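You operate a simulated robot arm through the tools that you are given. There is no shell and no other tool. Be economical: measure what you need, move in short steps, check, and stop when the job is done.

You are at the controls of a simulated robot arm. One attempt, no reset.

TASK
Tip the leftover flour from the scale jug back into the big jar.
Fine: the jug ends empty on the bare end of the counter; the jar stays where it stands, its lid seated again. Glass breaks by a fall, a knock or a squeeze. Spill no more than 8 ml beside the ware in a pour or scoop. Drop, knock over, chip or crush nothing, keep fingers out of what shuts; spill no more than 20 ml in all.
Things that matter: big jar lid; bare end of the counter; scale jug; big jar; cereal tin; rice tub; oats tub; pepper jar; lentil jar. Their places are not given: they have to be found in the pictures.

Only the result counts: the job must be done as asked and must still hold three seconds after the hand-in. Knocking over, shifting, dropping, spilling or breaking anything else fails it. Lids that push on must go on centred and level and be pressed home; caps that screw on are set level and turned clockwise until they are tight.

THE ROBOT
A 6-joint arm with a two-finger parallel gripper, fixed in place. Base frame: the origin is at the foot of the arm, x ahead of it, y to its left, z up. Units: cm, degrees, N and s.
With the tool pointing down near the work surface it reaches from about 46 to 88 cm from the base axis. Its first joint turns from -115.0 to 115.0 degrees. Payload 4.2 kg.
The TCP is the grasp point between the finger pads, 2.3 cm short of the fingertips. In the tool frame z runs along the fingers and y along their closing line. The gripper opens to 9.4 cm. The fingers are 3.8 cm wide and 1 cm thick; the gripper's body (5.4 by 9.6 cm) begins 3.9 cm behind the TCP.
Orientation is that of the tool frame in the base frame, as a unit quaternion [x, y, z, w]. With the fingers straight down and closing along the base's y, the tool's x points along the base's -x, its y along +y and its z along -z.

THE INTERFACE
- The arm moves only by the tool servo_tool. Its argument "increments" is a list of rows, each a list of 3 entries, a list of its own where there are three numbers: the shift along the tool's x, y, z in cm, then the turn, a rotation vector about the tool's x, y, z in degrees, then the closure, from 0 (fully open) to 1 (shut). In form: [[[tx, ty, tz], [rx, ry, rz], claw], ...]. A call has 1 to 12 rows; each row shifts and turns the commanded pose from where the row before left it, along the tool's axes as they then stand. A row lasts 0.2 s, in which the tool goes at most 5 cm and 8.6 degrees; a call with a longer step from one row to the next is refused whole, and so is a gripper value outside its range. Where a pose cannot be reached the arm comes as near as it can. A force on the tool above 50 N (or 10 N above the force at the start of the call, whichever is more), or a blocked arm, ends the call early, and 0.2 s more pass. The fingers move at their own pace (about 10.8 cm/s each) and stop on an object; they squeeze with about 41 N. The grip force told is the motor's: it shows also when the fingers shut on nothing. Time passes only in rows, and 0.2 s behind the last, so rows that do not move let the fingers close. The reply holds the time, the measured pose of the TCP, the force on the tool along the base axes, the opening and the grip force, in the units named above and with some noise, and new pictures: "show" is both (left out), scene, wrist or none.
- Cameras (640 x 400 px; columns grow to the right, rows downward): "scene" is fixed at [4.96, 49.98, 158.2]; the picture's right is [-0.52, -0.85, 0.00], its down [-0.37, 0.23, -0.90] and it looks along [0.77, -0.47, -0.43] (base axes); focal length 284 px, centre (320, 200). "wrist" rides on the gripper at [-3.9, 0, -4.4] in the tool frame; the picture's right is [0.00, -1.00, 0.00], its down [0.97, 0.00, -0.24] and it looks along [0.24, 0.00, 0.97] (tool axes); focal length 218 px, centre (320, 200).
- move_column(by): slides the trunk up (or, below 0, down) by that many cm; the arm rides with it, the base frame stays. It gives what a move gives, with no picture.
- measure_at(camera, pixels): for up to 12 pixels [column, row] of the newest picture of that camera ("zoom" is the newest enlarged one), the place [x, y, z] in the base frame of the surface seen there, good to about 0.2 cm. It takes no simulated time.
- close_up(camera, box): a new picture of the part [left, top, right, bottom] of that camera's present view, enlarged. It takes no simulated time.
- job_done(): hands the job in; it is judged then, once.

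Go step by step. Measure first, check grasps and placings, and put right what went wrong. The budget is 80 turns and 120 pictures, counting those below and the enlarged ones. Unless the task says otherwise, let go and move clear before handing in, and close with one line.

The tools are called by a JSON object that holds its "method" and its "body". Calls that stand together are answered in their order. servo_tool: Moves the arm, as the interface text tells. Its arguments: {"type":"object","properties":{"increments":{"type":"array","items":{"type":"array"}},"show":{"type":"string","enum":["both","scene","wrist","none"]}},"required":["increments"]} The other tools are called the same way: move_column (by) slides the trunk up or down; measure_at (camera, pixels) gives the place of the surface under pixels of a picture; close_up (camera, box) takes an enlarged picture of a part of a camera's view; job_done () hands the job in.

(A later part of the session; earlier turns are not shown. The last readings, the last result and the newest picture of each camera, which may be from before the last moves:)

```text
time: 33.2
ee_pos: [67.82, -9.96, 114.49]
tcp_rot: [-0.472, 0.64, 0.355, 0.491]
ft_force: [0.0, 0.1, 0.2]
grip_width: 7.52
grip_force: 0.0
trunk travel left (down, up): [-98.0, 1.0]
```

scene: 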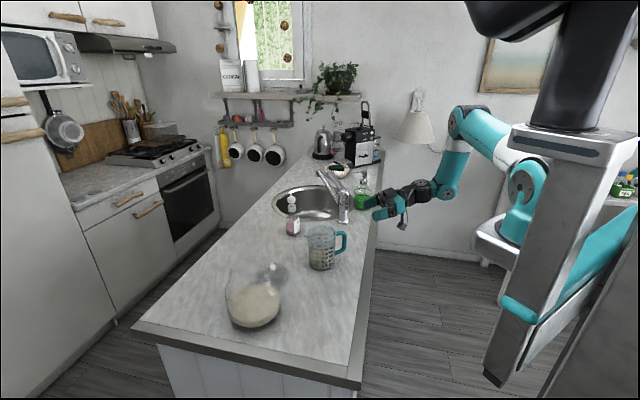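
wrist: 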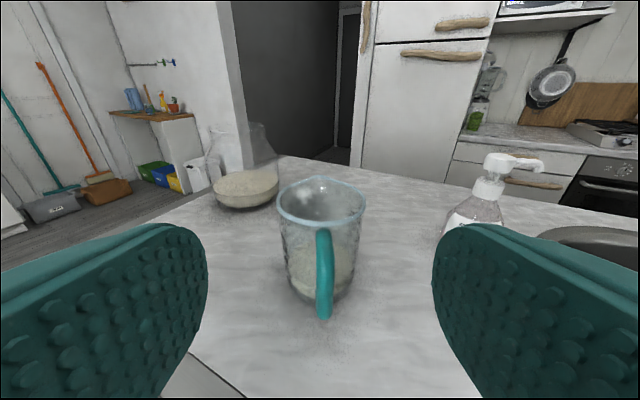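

The handle is ahead at wrist (324,275). I'll measure it and lower to handle height.

{"method": "measure_at", "body": {"camera": "wrist", "pixels": [[324, 240], [324, 260], [324, 280], [324, 300], [317, 275], [332, 275], [324, 314]]}}

{"method": "servo_tool", "body": {"increments": [[[3.5, 0, 0], [0, 0, 0], 0.2], [[3.0, 0, 0], [0, 0, 0], 0.2], [[2.5, 0, 0.5], [0, 0, 0], 0.2], [[0, 0, 0], [0, 0, 0], 0.2]]}}

{"method": "measure_at", "body": {"camera": "wrist", "pixels": [[324, 240], [324, 220], [324, 260], [324, 200], [324, 280], [324, 300]]}}

```text
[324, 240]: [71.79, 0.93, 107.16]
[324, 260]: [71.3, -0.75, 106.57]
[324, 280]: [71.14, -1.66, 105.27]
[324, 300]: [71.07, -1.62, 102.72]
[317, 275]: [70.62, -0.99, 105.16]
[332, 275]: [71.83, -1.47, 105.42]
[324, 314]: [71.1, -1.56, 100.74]
```

```text
time: 34.2
ee_pos: [67.4, -11.81, 105.79]
tcp_rot: [-0.472, 0.64, 0.355, 0.492]
ft_force: [-0.2, 0.3, 0.3]
grip_width: 7.51
grip_force: 0.1
trunk travel left (down, up): [-98.0, 1.0]
```

scene: 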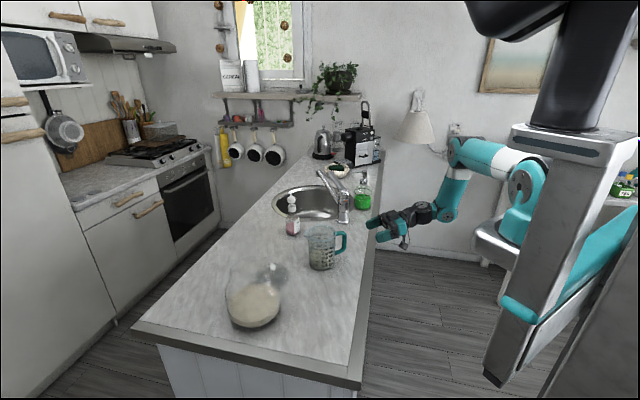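
wrist: 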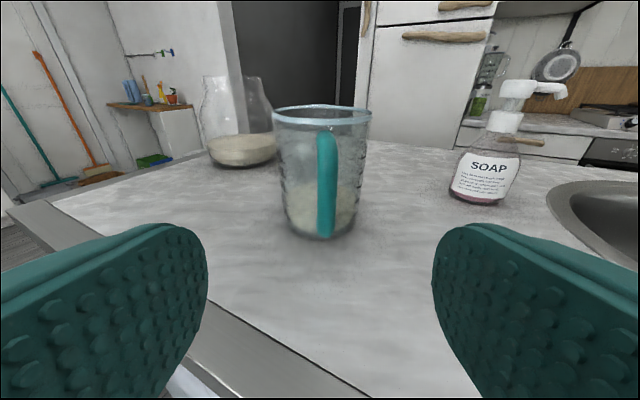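

```text
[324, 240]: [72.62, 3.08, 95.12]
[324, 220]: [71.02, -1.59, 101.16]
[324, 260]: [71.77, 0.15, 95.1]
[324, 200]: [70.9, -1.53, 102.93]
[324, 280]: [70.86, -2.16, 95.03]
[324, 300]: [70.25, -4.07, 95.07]
```

The bar centre is about (71.2,-1.0,103). I'll advance 11.8 cm along the tool axis with the fingers open around the handle.

{"method": "servo_tool", "body": {"increments": [[[-0.3, -0.33, 4], [0, 0, 0], 0.3], [[0, 0, 3.5], [0, 0, 0], 0.4], [[0, 0, 2.5], [0, 0, 0], 0.45], [[0, 0, 1.2], [0, 0, 0], 0.45], [[0, 0, 0.6], [0, 0, 0], 0.45], [[0, 0, 0], [0, 0, 0], 0.45]]}}

{"method": "close_up", "body": {"camera": "scene", "box": [284, 200, 404, 290]}}

```text
time: 35.2
ee_pos: [70.82, -2.75, 103.4]
tcp_rot: [-0.468, 0.645, 0.353, 0.491]
ft_force: [-29.3, -38.7, 28.6]
grip_width: 5.17
grip_force: 0.0
trunk travel left (down, up): [-98.0, 1.0]
stopped in row 5: the force on the tool passed its limit (the readings are from after the stop); the commanded pose is now the measured one
```

scene: 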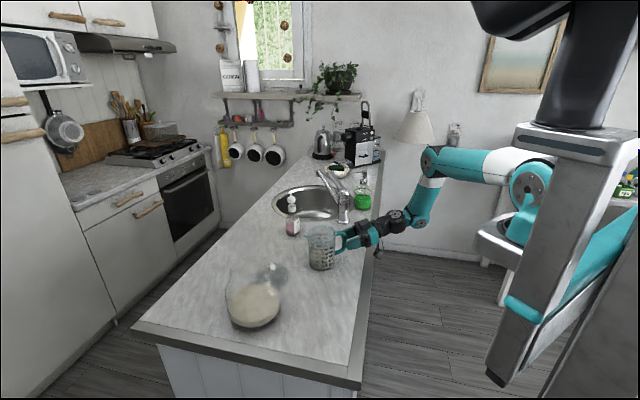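
wrist: 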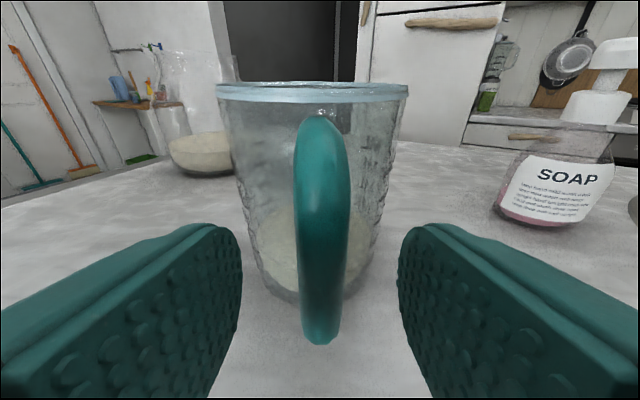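

```text
4.44 times, centred on (344, 245) of scene
```

zoom: 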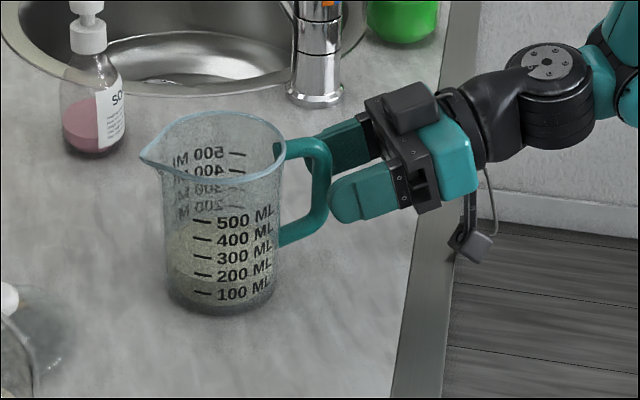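

The tool stopped 1.8 cm short with a force pushing it back and up. The small block under the gripper at zoom (470,240) looks to be catching the counter edge, so I'll measure it.

{"method": "measure_at", "body": {"camera": "zoom", "pixels": [[470, 240], [465, 255], [455, 235], [485, 235], [445, 255], [440, 265], [350, 210], [415, 110], [300, 210], [430, 240]]}}

{"method": "close_up", "body": {"camera": "scene", "box": [344, 220, 404, 270]}}

```text
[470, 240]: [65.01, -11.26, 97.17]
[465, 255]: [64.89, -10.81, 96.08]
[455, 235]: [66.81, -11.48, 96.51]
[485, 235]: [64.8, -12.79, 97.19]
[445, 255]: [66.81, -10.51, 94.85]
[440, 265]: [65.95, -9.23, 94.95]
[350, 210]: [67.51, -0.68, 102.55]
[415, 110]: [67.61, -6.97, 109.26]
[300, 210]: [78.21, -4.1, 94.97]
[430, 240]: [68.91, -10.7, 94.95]
```

```text
8.00 times, centred on (374, 245) of scene
```

zoom: 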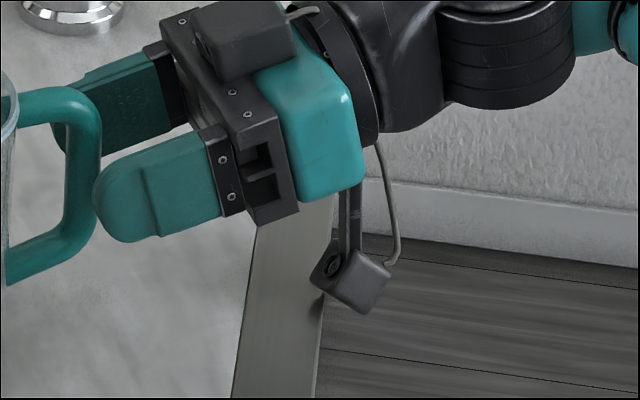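

A camera block sits about 8.5 cm below the tool axis and touches the counter edge. I'll back off, pitch the tool to about 25° down, which lifts that block, and aim higher on the handle.

{"method": "servo_tool", "body": {"increments": [[[-1, 0, -2.5], [0, 0, 0], 0.45], [[-1, 0, -2], [0, 0, 0], 0.45], [[0, 0, 0], [0, 5, 0], 0.45], [[0, 0, 0], [0, 5, 0], 0.45], [[0, 0, 0], [0, 0, 0], 0.45]]}}

{"method": "measure_at", "body": {"camera": "wrist", "pixels": [[322, 180], [322, 200], [322, 220], [322, 240], [310, 220], [334, 220]]}}

```text
time: 36.4
ee_pos: [69.71, -5.78, 106.47]
tcp_rot: [-0.5, 0.683, 0.311, 0.432]
ft_force: [-0.1, -0.5, 0.6]
grip_width: 5.19
grip_force: 0.1
trunk travel left (down, up): [-98.0, 1.0]
```

scene: 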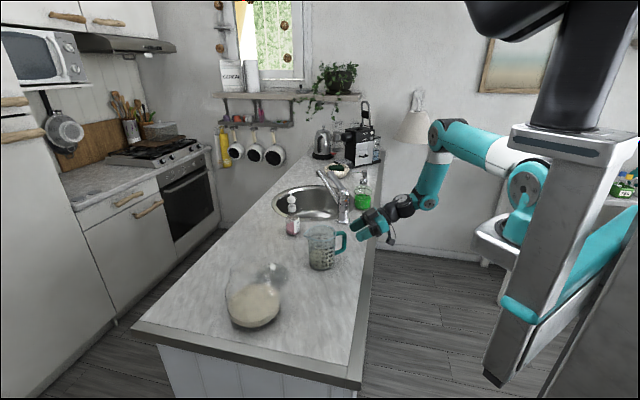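
wrist: 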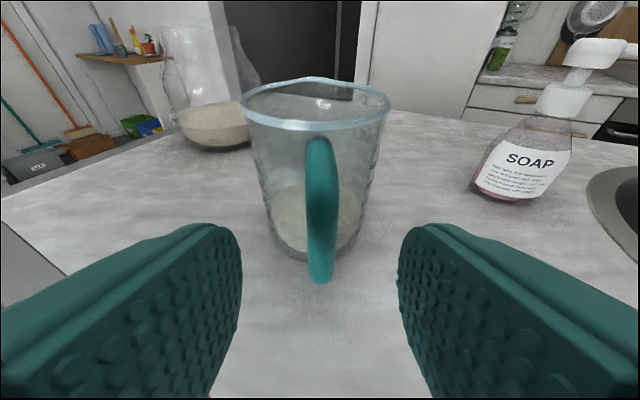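

```text
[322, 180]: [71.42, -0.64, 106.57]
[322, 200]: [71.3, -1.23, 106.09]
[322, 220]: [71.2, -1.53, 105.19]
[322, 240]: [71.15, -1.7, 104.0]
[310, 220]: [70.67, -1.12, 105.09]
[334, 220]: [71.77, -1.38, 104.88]
```

The handle bar lies right along the tool axis, so I'll advance 5.5 cm.

{"method": "servo_tool", "body": {"increments": [[[-0.1, 0, 2.5], [0, 0, 0], 0.45], [[0, 0, 1.8], [0, 0, 0], 0.45], [[0, 0, 1.2], [0, 0, 0], 0.45], [[0, 0, 0], [0, 0, 0], 0.45]]}}

{"method": "close_up", "body": {"camera": "scene", "box": [294, 210, 404, 280]}}

```text
time: 37.4
ee_pos: [71.25, -1.08, 104.11]
tcp_rot: [-0.5, 0.683, 0.311, 0.433]
ft_force: [0.0, 0.1, 0.6]
grip_width: 5.19
grip_force: 0.0
trunk travel left (down, up): [-98.0, 1.0]
```

scene: 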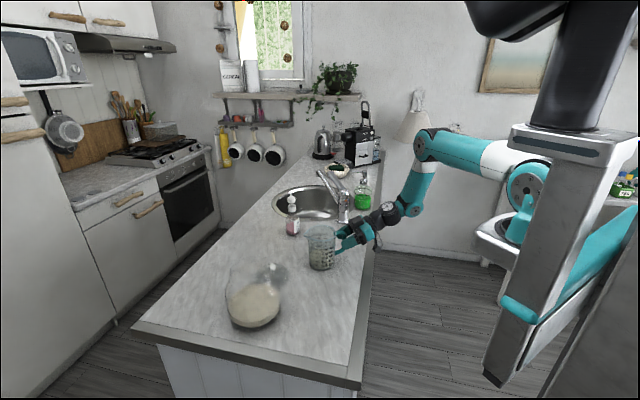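
wrist: 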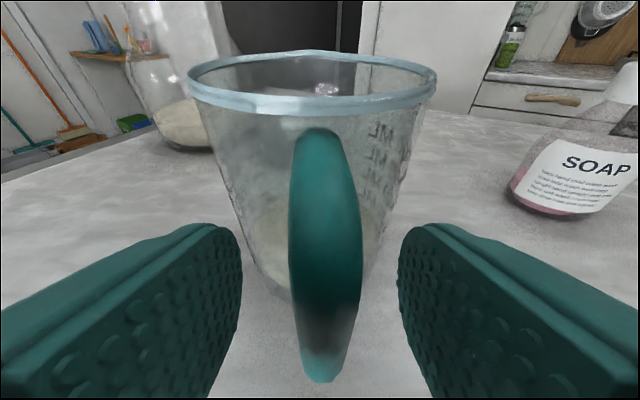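

```text
5.71 times, centred on (349, 245) of scene
```

zoom: 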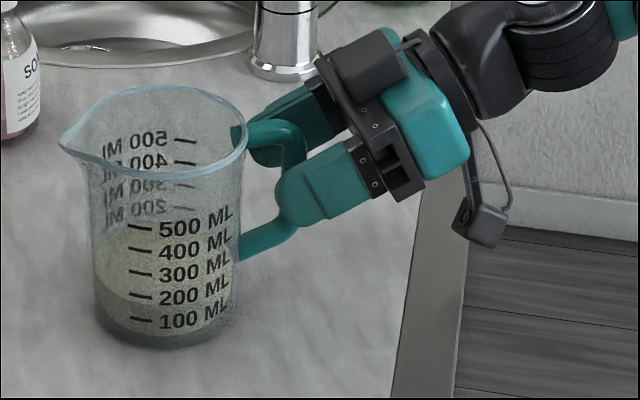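

The fingers straddle the bar without contact. Closing on the handle now.

{"method": "servo_tool", "body": {"increments": [[[0, -0.1, 0], [0, 0, 0], 0.6], [[0, 0, 0], [0, 0, 0], 0.7], [[0, 0, 0], [0, 0, 0], 0.8], [[0, 0, 0], [0, 0, 0], 0.95], [[0, 0, 0], [0, 0, 0], 0.95], [[0, 0, 0], [0, 0, 0], 0.95]], "show": "wrist"}}

```text
time: 38.8
ee_pos: [71.33, -1.06, 104.07]
tcp_rot: [-0.499, 0.684, 0.31, 0.433]
ft_force: [-0.1, 1.0, 1.1]
grip_width: 1.47
grip_force: 41.0
trunk travel left (down, up): [-98.0, 1.0]
```

wrist: 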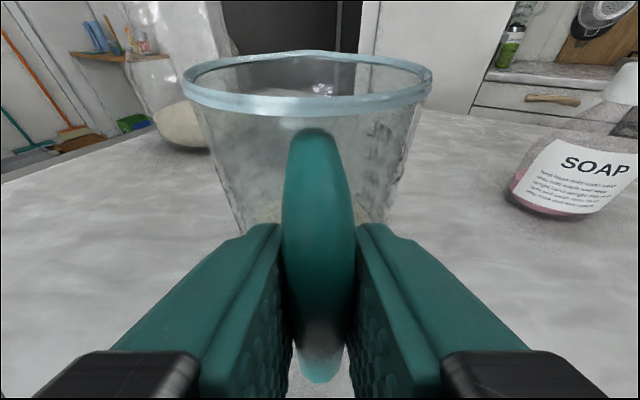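

The handle is gripped at 1.47 cm. I'll lift straight up gently.

{"method": "servo_tool", "body": {"increments": [[[-0.45, 0, -0.22], [0, 0, 0], 0.95], [[-0.9, 0, -0.43], [0, 0, 0], 0.95], [[-1.35, 0, -0.65], [0, 0, 0], 0.95], [[-1.8, 0, -0.87], [0, 0, 0], 0.95], [[-1.8, 0, -0.87], [0, 0, 0], 0.95], [[0, 0, 0], [0, 0, 0], 0.95]]}}

{"method": "close_up", "body": {"camera": "scene", "box": [294, 190, 404, 270]}}

```text
time: 40.2
ee_pos: [71.32, -1.07, 111.04]
tcp_rot: [-0.499, 0.683, 0.312, 0.433]
ft_force: [0.4, 0.4, -2.4]
grip_width: 1.5
grip_force: 41.5
trunk travel left (down, up): [-98.0, 1.0]
```

scene: 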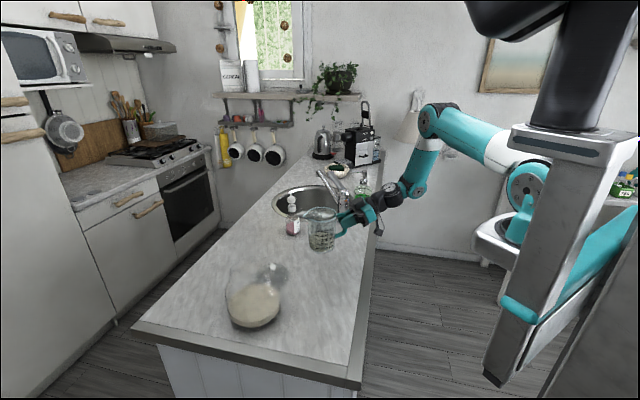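
wrist: 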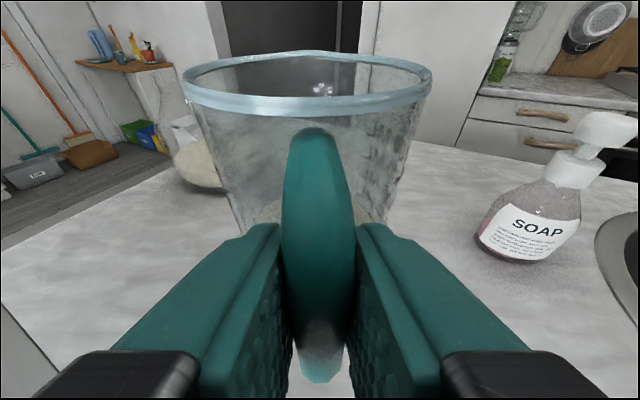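

```text
5.00 times, centred on (349, 230) of scene
```

zoom: 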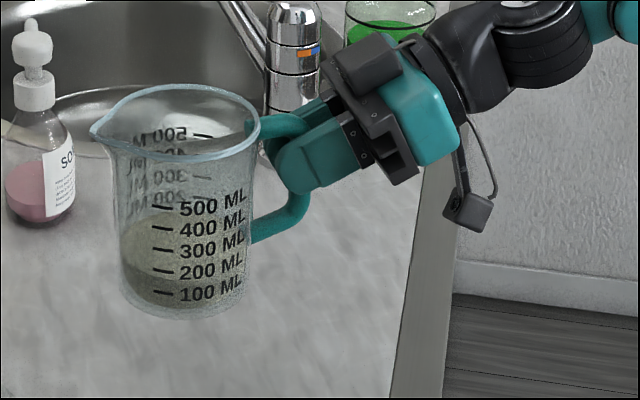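

The jug hangs upright and steady. I'll pour along a heading of about 115° to stay within reach, so I'll raise 12 cm, then yaw the jug slowly by +42° about the vertical.

{"method": "servo_tool", "body": {"increments": [[[-2.7, 0, -1.3], [0, 0, 0], 0.95], [[-2.7, 0, -1.3], [0, 0, 0], 0.95], [[-2.7, 0, -1.3], [0, 0, 0], 0.95], [[-2.7, 0, -1.3], [0, 0, 0], 0.95], [[0, 0, 0], [-5.41, -0.04, -2.6], 0.95], [[0, 0, 0], [-5.41, -0.04, -2.6], 0.95], [[0, 0, 0], [-5.41, -0.04, -2.6], 0.95], [[0, 0, 0], [-5.41, -0.04, -2.6], 0.95], [[0, 0, 0], [-5.41, -0.04, -2.6], 0.95], [[0, 0, 0], [-5.41, -0.04, -2.6], 0.95], [[0, 0, 0], [-5.41, -0.04, -2.6], 0.95], [[0, 0, 0], [0, 0, 0], 0.95]]}}

```text
time: 42.8
ee_pos: [66.98, 0.48, 121.73]
tcp_rot: [0.713, -0.46, -0.442, -0.292]
ft_force: [0.1, 1.1, -1.5]
grip_width: 1.5
grip_force: 41.2
out of reach, approached as far as the arm can: row 10, 11
trunk travel left (down, up): [-98.0, 1.0]
```

scene: 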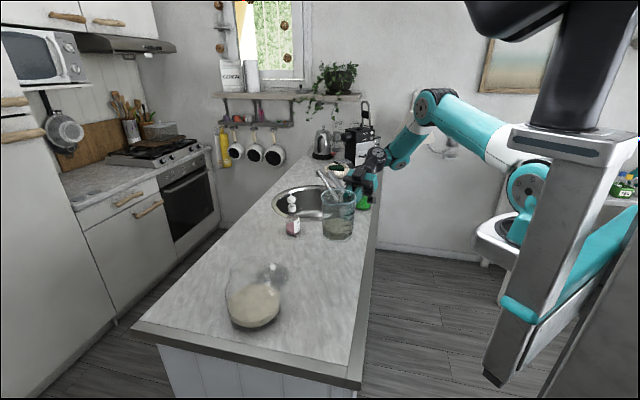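
wrist: 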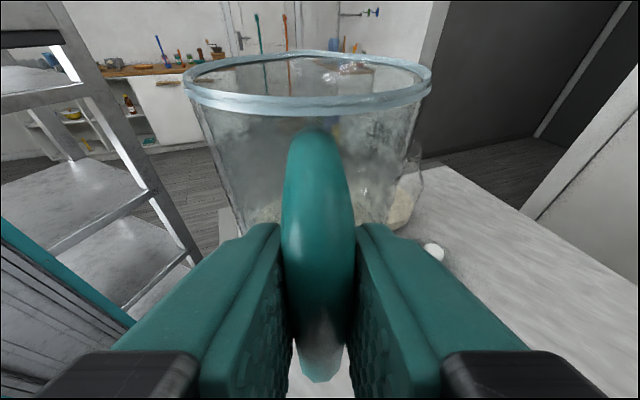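

The heading is now 113.7° and the jug is upright; the position drifted slightly at a joint limit. I'll translate toward staging, lined up with the jar along the pour heading.

{"method": "servo_tool", "body": {"increments": [[[-0.6, -2, 1.25], [0, 0, 0], 0.95], [[-0.6, -2, 1.25], [0, 0, 0], 0.95], [[-0.6, -2, 1.25], [0, 0, 0], 0.95], [[-0.6, -2, 1.25], [0, 0, 0], 0.95], [[-0.6, -2, 1.25], [0, 0, 0], 0.95], [[0, -1.9, 0], [0, 0, 0], 0.95], [[0, 0, 0], [0, 0, 0], 0.95]]}}

```text
time: 44.4
ee_pos: [70.14, 12.67, 120.84]
tcp_rot: [0.711, -0.461, -0.442, -0.294]
ft_force: [-0.5, 0.2, -1.9]
grip_width: 1.48
grip_force: 40.3
out of reach, approached as far as the arm can: row 1, 2, 3, 4, 5, 6
trunk travel left (down, up): [-98.0, 1.0]
```

scene: 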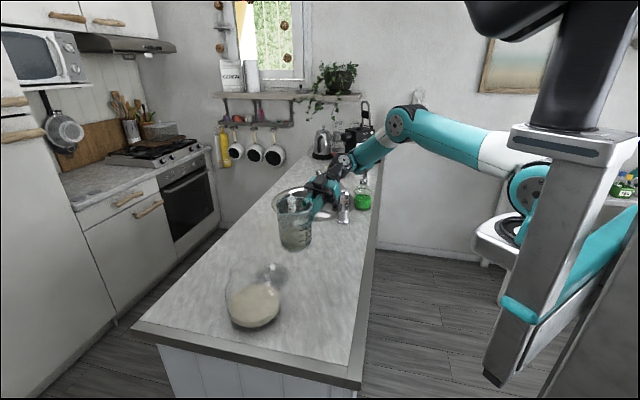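
wrist: 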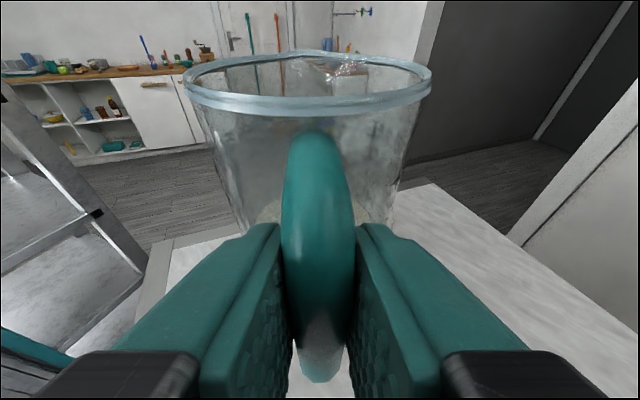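

The jug is staged about 7 cm short of the jar's mouth, with the reach tight only because the wrist is low and outside. Tilting swings the wrist back in, so I'll pre-tilt 40°, still below the pouring angle.

{"method": "servo_tool", "body": {"increments": [[[0, 0, 0], [0, 5, 0], 0.95], [[0, 0, 0], [0, 5, 0], 0.95], [[0, 0, 0], [0, 5, 0], 0.95], [[0, 0, 0], [0, 5, 0], 0.95], [[0, 0, 0], [0, 5, 0], 0.95], [[0, 0, 0], [0, 5, 0], 0.95], [[0, 0, 0], [0, 5, 0], 0.95], [[0, 0, 0], [0, 5, 0], 0.95], [[0, 0, 0], [0, 0, 0], 0.95]]}}

{"method": "close_up", "body": {"camera": "scene", "box": [204, 160, 384, 340]}}

```text
time: 46.4
ee_pos: [70.15, 12.86, 120.71]
tcp_rot: [0.821, -0.531, -0.174, -0.117]
ft_force: [-0.6, 0.8, -1.1]
grip_width: 1.48
grip_force: 41.3
trunk travel left (down, up): [-98.0, 1.0]
```

scene: 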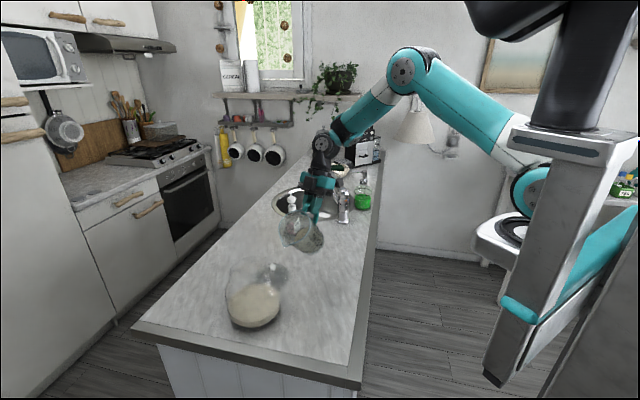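
wrist: 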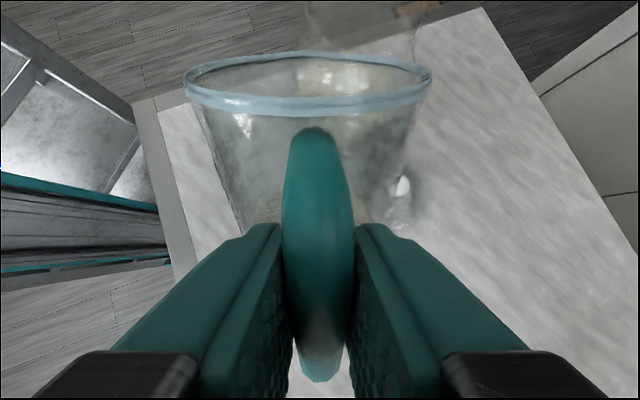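

```text
2.22 times, centred on (294, 250) of scene
```

zoom: 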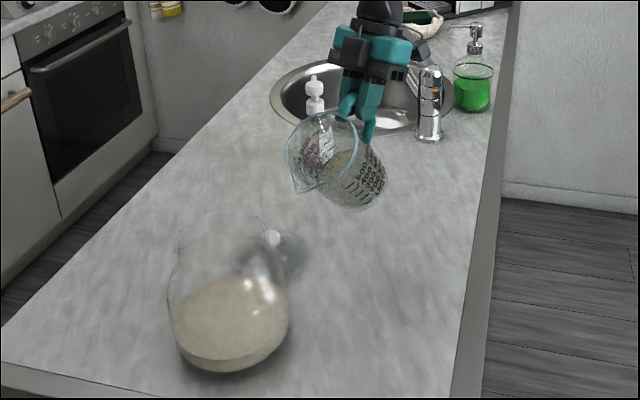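

The jug is tilted 40° with the flour still inside. I'll measure the spout tip (zoom (295,190)) and look closely at the jug and jar mouth.

{"method": "close_up", "body": {"camera": "scene", "box": [270, 200, 340, 260]}}

{"method": "measure_at", "body": {"camera": "scene", "pixels": [[285, 245], [284, 243], [286, 246], [285, 230], [300, 242]]}}

{"method": "close_up", "body": {"camera": "scene", "box": [214, 240, 294, 340]}}

```text
6.67 times, centred on (305, 230) of scene
```

zoom: 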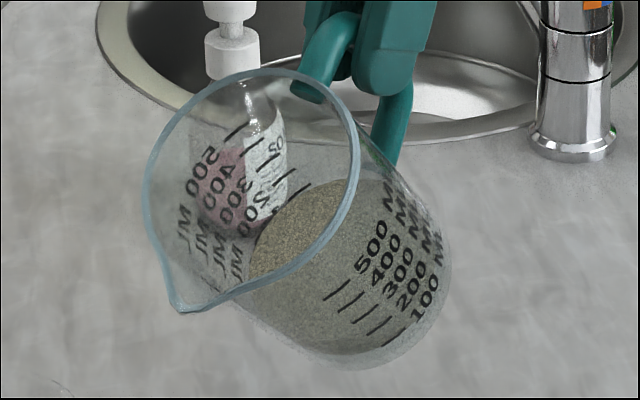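

```text
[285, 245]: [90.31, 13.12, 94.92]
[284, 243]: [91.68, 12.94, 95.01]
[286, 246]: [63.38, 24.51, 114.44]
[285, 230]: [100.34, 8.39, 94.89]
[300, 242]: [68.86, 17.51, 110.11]
```

```text
4.00 times, centred on (254, 290) of scene
```

zoom: 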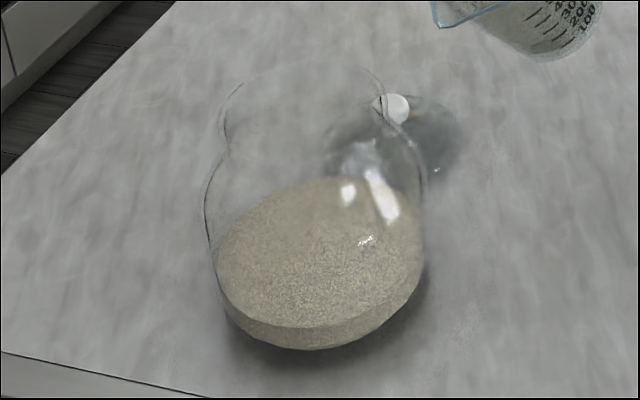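

The spout tip is at about (63.8,24.6,114.4). Comparing edges, the jar's mouth centre is now about (64.4,35.0), with rim z≈110 and outer radius about 5.4. I'll bring the tip about 1 cm short of that centre at z≈116, still at a 40° tilt.

{"method": "servo_tool", "body": {"increments": [[[-1.64, -0.94, 0.4], [0, 0, 0], 0.95], [[-1.64, -0.94, 0.4], [0, 0, 0], 0.95], [[-1.64, -0.94, 0.4], [0, 0, 0], 0.95], [[-1.64, -0.94, 0.4], [0, 0, 0], 0.95], [[-1.64, -0.94, 0.4], [0, 0, 0], 0.95], [[0, 0, 0], [0, 0, 0], 0.95]]}}

{"method": "close_up", "body": {"camera": "scene", "box": [204, 200, 314, 340]}}

```text
time: 47.8
ee_pos: [71.1, 22.17, 122.51]
tcp_rot: [0.821, -0.531, -0.175, -0.118]
ft_force: [-0.3, -0.3, -1.7]
grip_width: 1.48
grip_force: 41.1
trunk travel left (down, up): [-98.0, 1.0]
```

scene: 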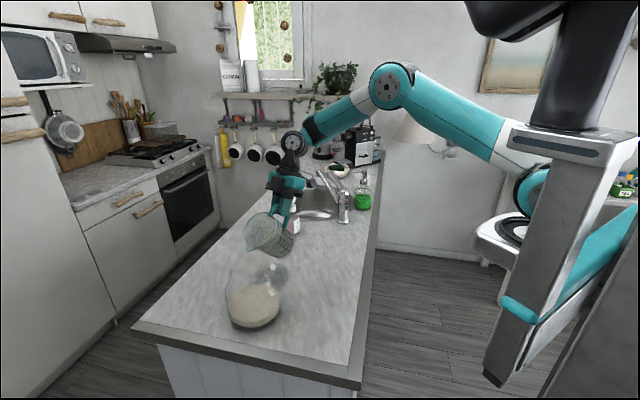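
wrist: 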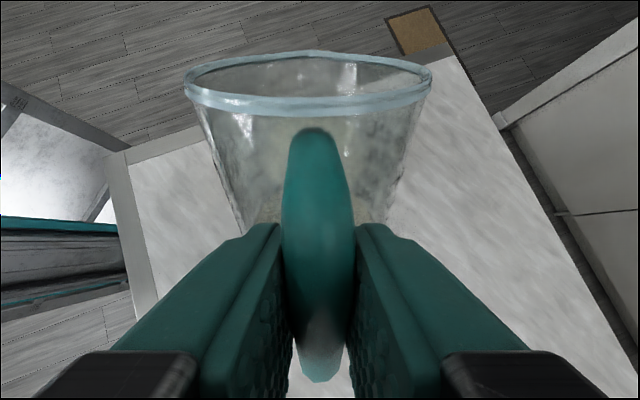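

```text
2.86 times, centred on (259, 270) of scene
```

zoom: 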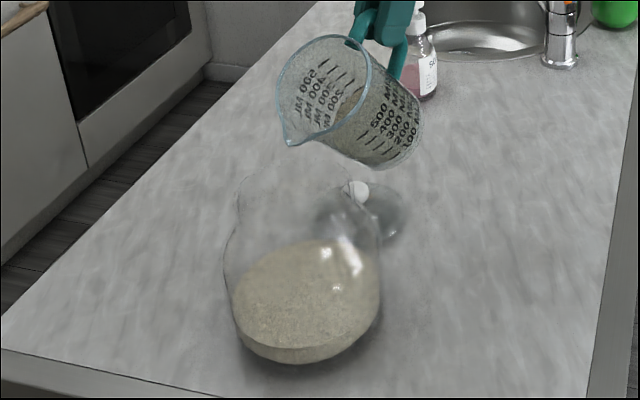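

The spout tip (zoom (291,145)) seems to sit above the jar's mouth. I'll measure it.

{"method": "close_up", "body": {"camera": "scene", "box": [229, 230, 279, 270]}}

{"method": "measure_at", "body": {"camera": "zoom", "pixels": [[310, 205], [315, 205], [312, 210], [305, 200], [318, 200], [325, 208], [330, 205], [340, 203]]}}

```text
10.00 times, centred on (254, 250) of scene
```

zoom: 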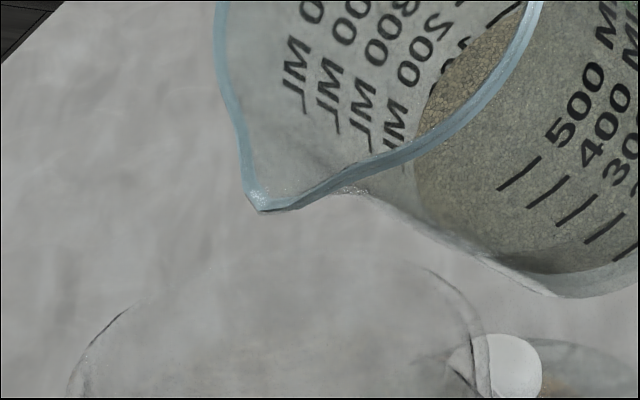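

```text
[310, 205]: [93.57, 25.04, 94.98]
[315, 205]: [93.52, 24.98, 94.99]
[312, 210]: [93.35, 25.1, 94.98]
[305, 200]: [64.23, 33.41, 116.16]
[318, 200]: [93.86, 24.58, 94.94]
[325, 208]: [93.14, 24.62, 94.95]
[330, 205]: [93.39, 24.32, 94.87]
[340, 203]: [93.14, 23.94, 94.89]
```

The tip is at about (63.9,34,116), inside the mouth circle (rim z≈111). I'll rotate about the tip by 18° to 58° and check for flow.

{"method": "servo_tool", "body": {"increments": [[[-1.24, -0.5, -0.95], [0, 6, 0], 0.95], [[-1.24, 0, -0.95], [0, 6, 0], 0.95], [[-1.24, 0, -0.95], [0, 6, 0], 0.95], [[0, 0, 0], [0, 0, 0], 0.95]], "show": "none"}}

{"method": "close_up", "body": {"camera": "scene", "box": [219, 210, 299, 270]}}

```text
time: 48.8
ee_pos: [70.43, 24.68, 126.27]
tcp_rot: [0.838, -0.543, -0.044, -0.033]
ft_force: [0.4, 0.5, -1.7]
grip_width: 1.49
grip_force: 40.9
trunk travel left (down, up): [-98.0, 1.0]
```

```text
6.67 times, centred on (259, 240) of scene
```

zoom: 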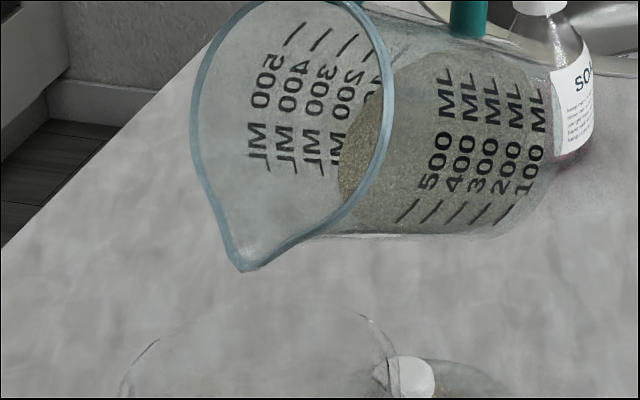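

The tip holds over the mouth and the flour has not quite reached the lip. I'll lower 1.5 cm and continue tilting 15° slowly.

{"method": "servo_tool", "body": {"increments": [[[0, 0, 1.5], [0, 0, 0], 0.95], [[-1.03, 0, -0.8], [0, 5, 0], 0.95], [[-1.03, 0, -0.8], [0, 5, 0], 0.95], [[-1.03, 0, -0.8], [0, 5, 0], 0.95], [[0, 0, 0], [0, 0, 0], 0.95]], "show": "none"}}

{"method": "close_up", "body": {"camera": "scene", "box": [214, 200, 304, 340]}}

```text
time: 50.0
ee_pos: [69.19, 27.69, 127.36]
tcp_rot: [0.837, -0.543, 0.065, 0.038]
ft_force: [0.4, -0.5, -1.6]
grip_width: 1.49
grip_force: 41.1
trunk travel left (down, up): [-98.0, 1.0]
```

```text
2.86 times, centred on (259, 270) of scene
```

zoom: 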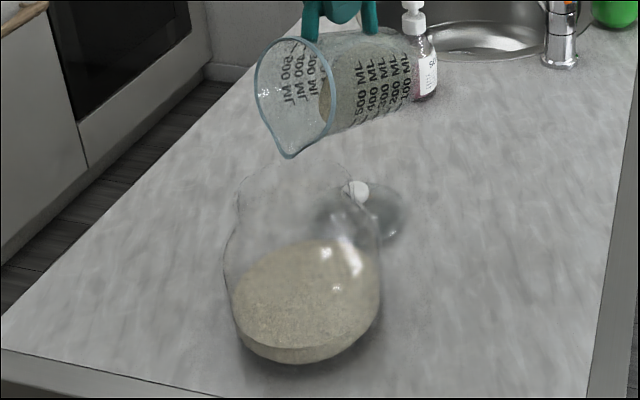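

Still no flow at about 73°. Continuing in 5° steps.

{"method": "servo_tool", "body": {"increments": [[[-1.03, 0, -0.8], [0, 5, 0], 0.95], [[0, 0, 0], [0, 0, 0], 0.95], [[-1.03, 0, -0.8], [0, 5, 0], 0.95], [[0, 0, 0], [0, 0, 0], 0.95]], "show": "none"}}

{"method": "close_up", "body": {"camera": "scene", "box": [214, 190, 304, 290]}}

```text
time: 51.0
ee_pos: [65.52, 30.21, 127.43]
tcp_rot: [0.828, -0.537, 0.139, 0.085]
ft_force: [-0.4, 0.5, -1.3]
grip_width: 1.49
grip_force: 41.2
out of reach, approached as far as the arm can: row 3
trunk travel left (down, up): [-98.0, 1.0]
```

```text
4.00 times, centred on (259, 240) of scene
```

zoom: 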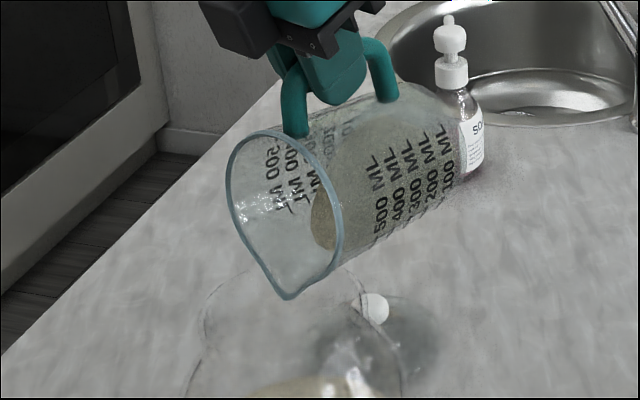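

The arm hit a reach limit at about 83° of tilt and the tip drifted, though it still sits over the mouth at scene (251,264). I'll look at the arm's pose before going on.

{"method": "servo_tool", "body": {"increments": [[[0, 0, 0], [0, 0, 0], 0.95]]}}

{"method": "measure_at", "body": {"camera": "scene", "pixels": [[286, 262], [250, 263], [251, 264], [252, 265], [250, 300]]}}

```text
time: 51.4
ee_pos: [65.4, 30.19, 127.58]
tcp_rot: [0.828, -0.537, 0.139, 0.085]
ft_force: [-0.6, 0.1, -2.1]
grip_width: 1.47
grip_force: 41.4
trunk travel left (down, up): [-98.0, 1.0]
```

scene: 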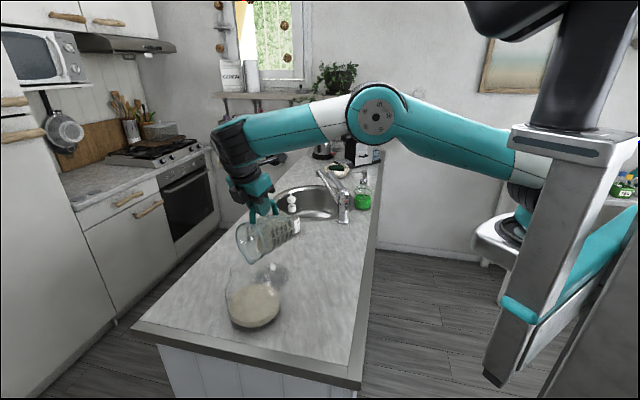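
wrist: 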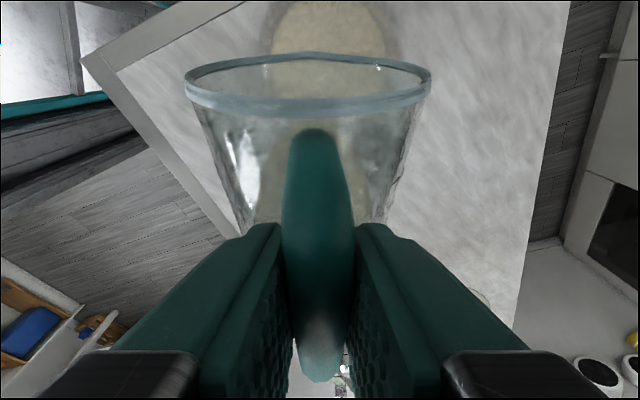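

```text
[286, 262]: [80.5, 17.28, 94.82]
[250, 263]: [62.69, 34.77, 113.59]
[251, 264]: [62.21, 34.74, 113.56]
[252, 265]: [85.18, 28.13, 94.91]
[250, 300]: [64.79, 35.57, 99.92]
```

The wrist has run out on the far left, so the pour heading should turn more toward the robot. I'll tip back 10°, re-centre the spout with 2 cm more height, then yaw 28° about the spout.

{"method": "servo_tool", "body": {"increments": [[[0.95, 0, 0.89], [0, -5, 0], 0.95], [[0.95, 0, 0.89], [0, -5, 0], 0.95], [[0.3, -1, -1], [0, 0, 0], 0.95], [[0.3, -0.9, -1], [0, 0, 0], 0.95], [[0, 0, 0], [0, 0, 0], 0.95]], "show": "none"}}

{"method": "close_up", "body": {"camera": "scene", "box": [214, 190, 304, 290]}}

```text
time: 52.6
ee_pos: [68.14, 28.56, 128.42]
tcp_rot: [0.837, -0.542, 0.065, 0.038]
ft_force: [-0.1, 0.6, -1.5]
grip_width: 1.47
grip_force: 41.2
trunk travel left (down, up): [-98.0, 1.0]
```

```text
4.00 times, centred on (259, 240) of scene
```

zoom: 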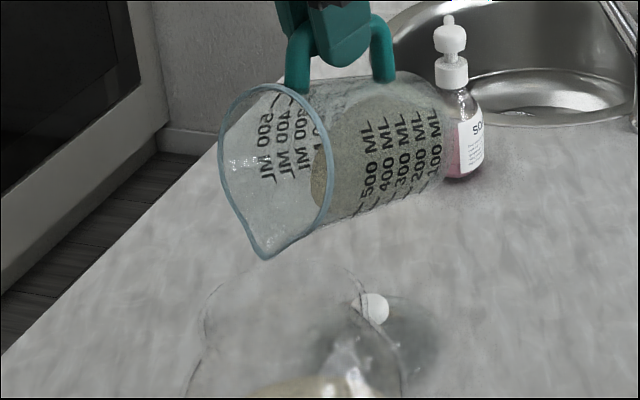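

The tip is at about (64.1,35.5,115.7). Now I'll yaw about the tip.

{"method": "servo_tool", "body": {"increments": [[[-0.18, -0.96, -0.03], [1.04, 0, -6.92], 0.95], [[-0.18, -0.96, -0.03], [1.04, 0, -6.92], 0.95], [[-0.18, -0.96, -0.03], [1.04, 0, -6.92], 0.95], [[-0.18, -0.96, -0.03], [1.04, 0, -6.92], 0.95], [[0, 0, 0], [0, 0, 0], 0.95]]}}

{"method": "close_up", "body": {"camera": "scene", "box": [214, 190, 304, 290]}}

```text
time: 53.8
ee_pos: [70.96, 31.28, 128.46]
tcp_rot: [0.943, -0.324, 0.074, 0.023]
ft_force: [-0.4, -0.3, -0.9]
grip_width: 1.5
grip_force: 41.2
trunk travel left (down, up): [-98.0, 1.0]
```

scene: 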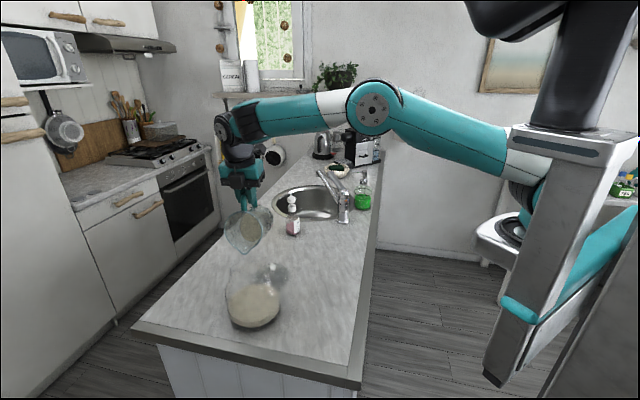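
wrist: 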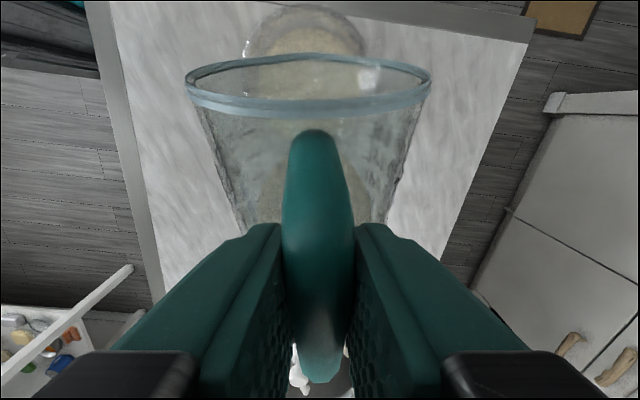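

```text
4.00 times, centred on (259, 240) of scene
```

zoom: 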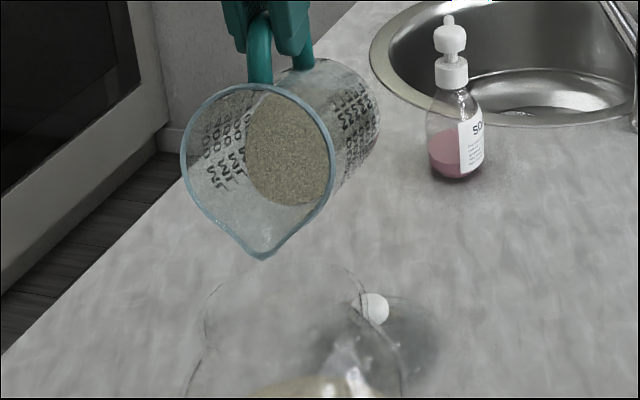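

The spout is centred over the mouth (heading 142°). I'll pull back about 1 cm, lower 1.5 cm, then tilt on to about 88°.

{"method": "servo_tool", "body": {"increments": [[[0.87, 0, 1.64], [0, 0, 0], 0.95], [[-1.03, 0, -0.8], [0, 5, 0], 0.95], [[-1.03, 0, -0.8], [0, 5, 0], 0.95], [[-1.03, 0, -0.8], [0, 5, 0], 0.95], [[0, 0, 0], [0, 0, 0], 0.95]], "show": "none"}}

{"method": "close_up", "body": {"camera": "scene", "box": [214, 190, 304, 290]}}

```text
time: 55.0
ee_pos: [68.11, 32.74, 128.17]
tcp_rot: [0.925, -0.318, 0.197, 0.065]
ft_force: [-0.3, 0.2, -2.3]
grip_width: 1.49
grip_force: 40.6
out of reach, approached as far as the arm can: row 4
trunk travel left (down, up): [-98.0, 1.0]
```

```text
4.00 times, centred on (259, 240) of scene
```

zoom: 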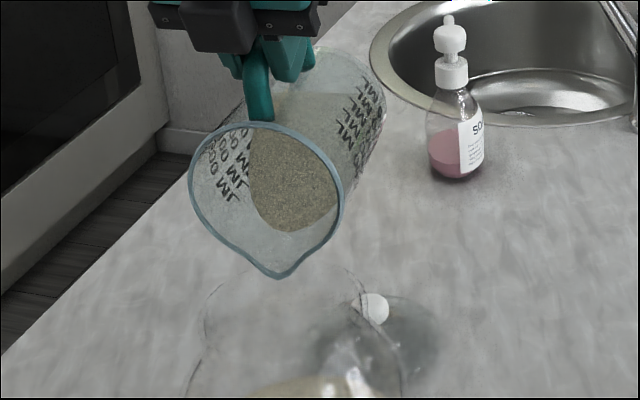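

Still holding at 88° with a small reach deviation, the tip is well placed at (64.2,34.5,113.9). I'll yaw another 24° toward the robot about the tip to gain reach for steeper tilts.

{"method": "servo_tool", "body": {"increments": [[[-0.12, -0.44, -0.05], [2.44, 0, -5.48], 0.95], [[-0.12, -0.44, -0.05], [2.44, 0, -5.48], 0.95], [[-0.12, -0.44, -0.05], [2.44, 0, -5.48], 0.95], [[-0.12, -0.44, -0.05], [2.44, 0, -5.48], 0.95], [[0, 0, 0], [0, 0, 0], 0.95]]}}

{"method": "close_up", "body": {"camera": "scene", "box": [214, 190, 304, 290]}}

```text
time: 56.2
ee_pos: [69.74, 36.24, 128.42]
tcp_rot: [0.971, -0.12, 0.207, 0.024]
ft_force: [0.0, 0.0, -2.4]
grip_width: 1.51
grip_force: 41.4
out of reach, approached as far as the arm can: row 3, 4
trunk travel left (down, up): [-98.0, 1.0]
```

scene: 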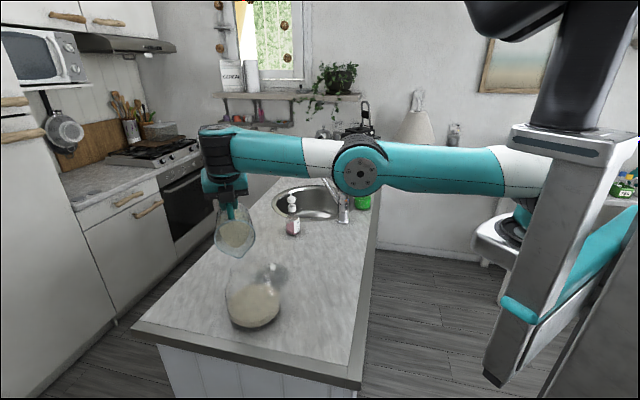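
wrist: 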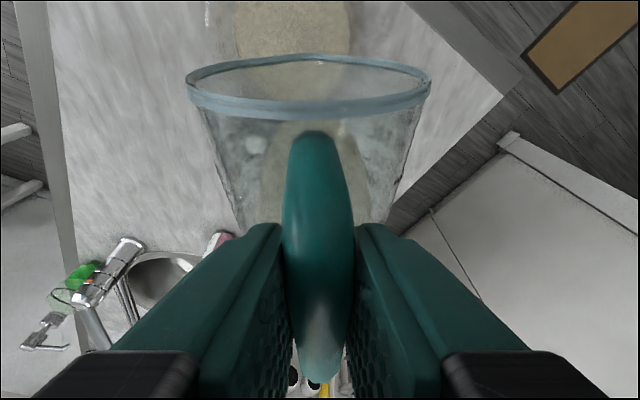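

```text
4.00 times, centred on (259, 240) of scene
```

zoom: 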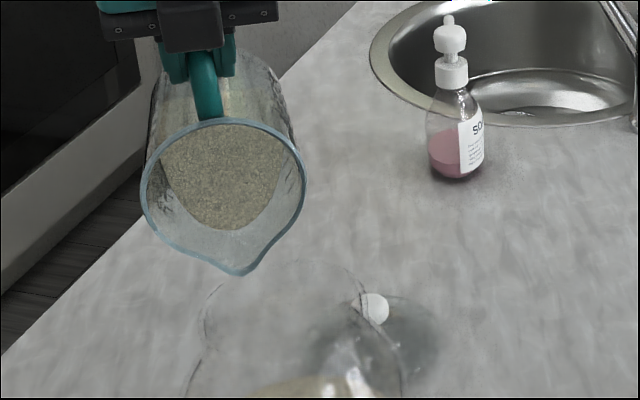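

The arm is nearly straight. I'll check the elbow height against the shoulder and wrist before retracting.

{"method": "measure_at", "body": {"camera": "scene", "pixels": [[500, 170], [430, 165], [395, 165], [360, 172], [300, 158], [250, 152], [220, 150], [238, 258], [239, 257], [240, 256]]}}

```text
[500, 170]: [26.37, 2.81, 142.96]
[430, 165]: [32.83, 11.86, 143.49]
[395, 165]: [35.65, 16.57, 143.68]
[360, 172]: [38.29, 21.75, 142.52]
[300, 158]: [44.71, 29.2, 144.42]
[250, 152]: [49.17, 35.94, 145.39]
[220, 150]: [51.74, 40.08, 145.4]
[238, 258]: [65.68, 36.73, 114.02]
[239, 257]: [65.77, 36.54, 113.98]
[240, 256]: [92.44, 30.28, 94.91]
```

The spout is at (65.7,36.7,114), about 2 cm past centre along the arm. I'll move it inward about 2 cm in small steps and see how the elbow responds.

{"method": "servo_tool", "body": {"increments": [[[-0.26, 0.66, -0.12], [0, 0, 0], 0.95], [[-0.26, 0.66, -0.12], [0, 0, 0], 0.95], [[-0.26, 0.66, -0.12], [0, 0, 0], 0.95], [[0, 0, 0], [0, 0, 0], 0.95]], "show": "scene"}}

```text
time: 57.2
ee_pos: [69.89, 35.55, 128.84]
tcp_rot: [0.969, -0.119, 0.215, 0.03]
ft_force: [0.4, 0.1, -1.7]
grip_width: 1.51
grip_force: 40.9
out of reach, approached as far as the arm can: row 1, 2, 3
trunk travel left (down, up): [-98.0, 1.0]
```

scene: 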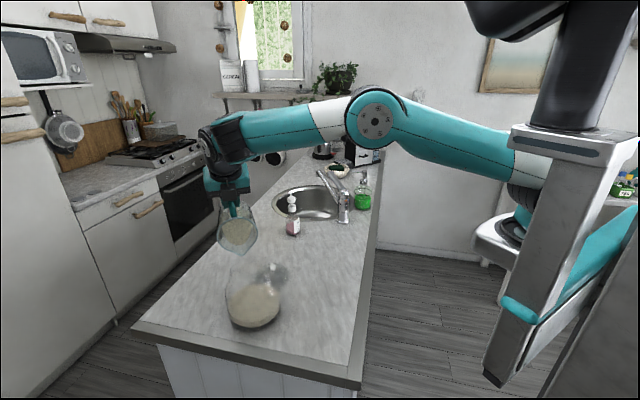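

The elbow is up again but the limit persists, so it is a wrist joint. I'll take a close look at the wrist geometry.

{"method": "close_up", "body": {"camera": "scene", "box": [184, 90, 304, 280]}}

{"method": "measure_at", "body": {"camera": "scene", "pixels": [[214, 145], [235, 135], [205, 150], [230, 180], [290, 125], [378, 120], [460, 150], [510, 170]]}}

```text
2.11 times, centred on (244, 185) of scene
```

zoom: 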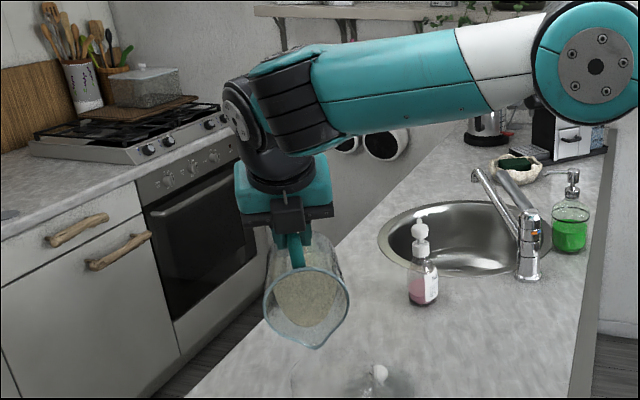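

```text
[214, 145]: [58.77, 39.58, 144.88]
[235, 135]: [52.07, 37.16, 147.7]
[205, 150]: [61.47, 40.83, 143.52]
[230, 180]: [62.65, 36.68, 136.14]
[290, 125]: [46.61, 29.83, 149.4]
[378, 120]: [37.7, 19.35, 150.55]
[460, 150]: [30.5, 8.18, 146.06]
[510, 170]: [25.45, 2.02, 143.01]
```

The wrist is a roll–bend–roll type and nothing looks jammed; the tip is at about (65.7,35.5,114.4), over the mouth. I'll try tilting further here in small steps.

{"method": "servo_tool", "body": {"increments": [[[-0.82, 0, -0.65], [0, 4, 0], 0.95], [[-0.82, 0, -0.65], [0, 4, 0], 0.95], [[0, 0, 0], [0, 0, 0], 0.95]], "show": "none"}}

{"method": "close_up", "body": {"camera": "scene", "box": [184, 90, 304, 280]}}

```text
time: 58.0
ee_pos: [67.95, 36.26, 129.42]
tcp_rot: [0.954, -0.118, 0.275, 0.031]
ft_force: [-0.2, 0.3, -1.1]
grip_width: 1.5
grip_force: 41.5
trunk travel left (down, up): [-98.0, 1.0]
```

```text
2.11 times, centred on (244, 185) of scene
```

zoom: 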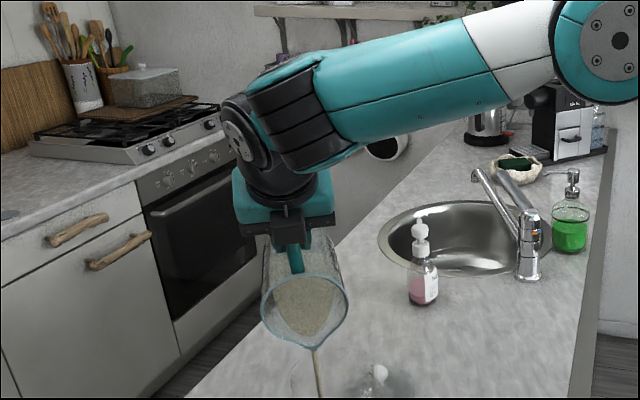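

It tilts freely now, and a thin stream has started at zoom (317,370). I'll check where it lands.

{"method": "close_up", "body": {"camera": "scene", "box": [204, 220, 304, 340]}}

{"method": "measure_at", "body": {"camera": "scene", "pixels": [[242, 254], [243, 262], [243, 268], [243, 275], [242, 252]]}}

```text
3.33 times, centred on (254, 280) of scene
```

zoom: 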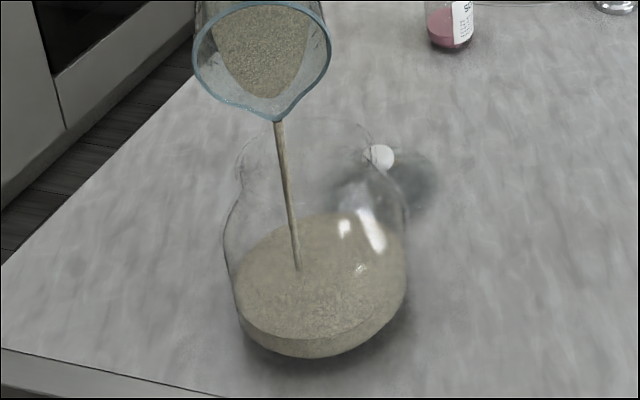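

```text
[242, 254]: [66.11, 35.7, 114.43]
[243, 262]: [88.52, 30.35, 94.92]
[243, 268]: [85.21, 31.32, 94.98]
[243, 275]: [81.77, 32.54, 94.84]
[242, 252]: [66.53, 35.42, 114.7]
```

The stream falls inside the jar. I'll continue tilting gently with pauses.

{"method": "servo_tool", "body": {"increments": [[[-0.82, 0, -0.65], [0, 4, 0], 0.95], [[0, 0, 0], [0, 0, 0], 0.95], [[0, 0, 0], [0, 0, 0], 0.95], [[-0.82, 0, -0.65], [0, 4, 0], 0.95], [[0, 0, 0], [0, 0, 0], 0.95], [[0, 0, 0], [0, 0, 0], 0.95], [[0, 0, 0], [0, 0, 0], 0.95]], "show": "none"}}

{"method": "close_up", "body": {"camera": "scene", "box": [204, 210, 304, 340]}}

```text
time: 59.6
ee_pos: [65.73, 36.59, 129.37]
tcp_rot: [0.933, -0.114, 0.34, 0.038]
ft_force: [0.3, 0.3, -1.5]
grip_width: 1.5
grip_force: 40.9
trunk travel left (down, up): [-98.0, 1.0]
```

```text
3.08 times, centred on (254, 275) of scene
```

zoom: 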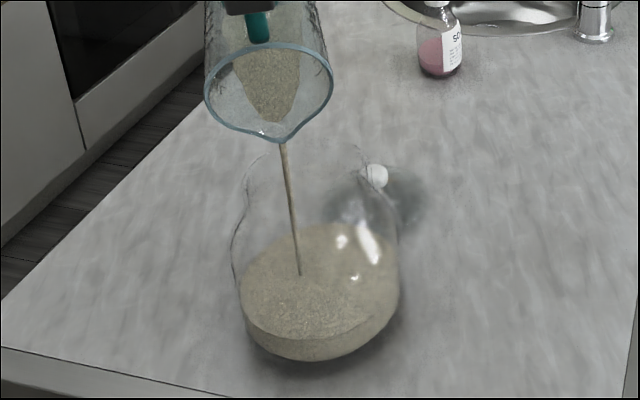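

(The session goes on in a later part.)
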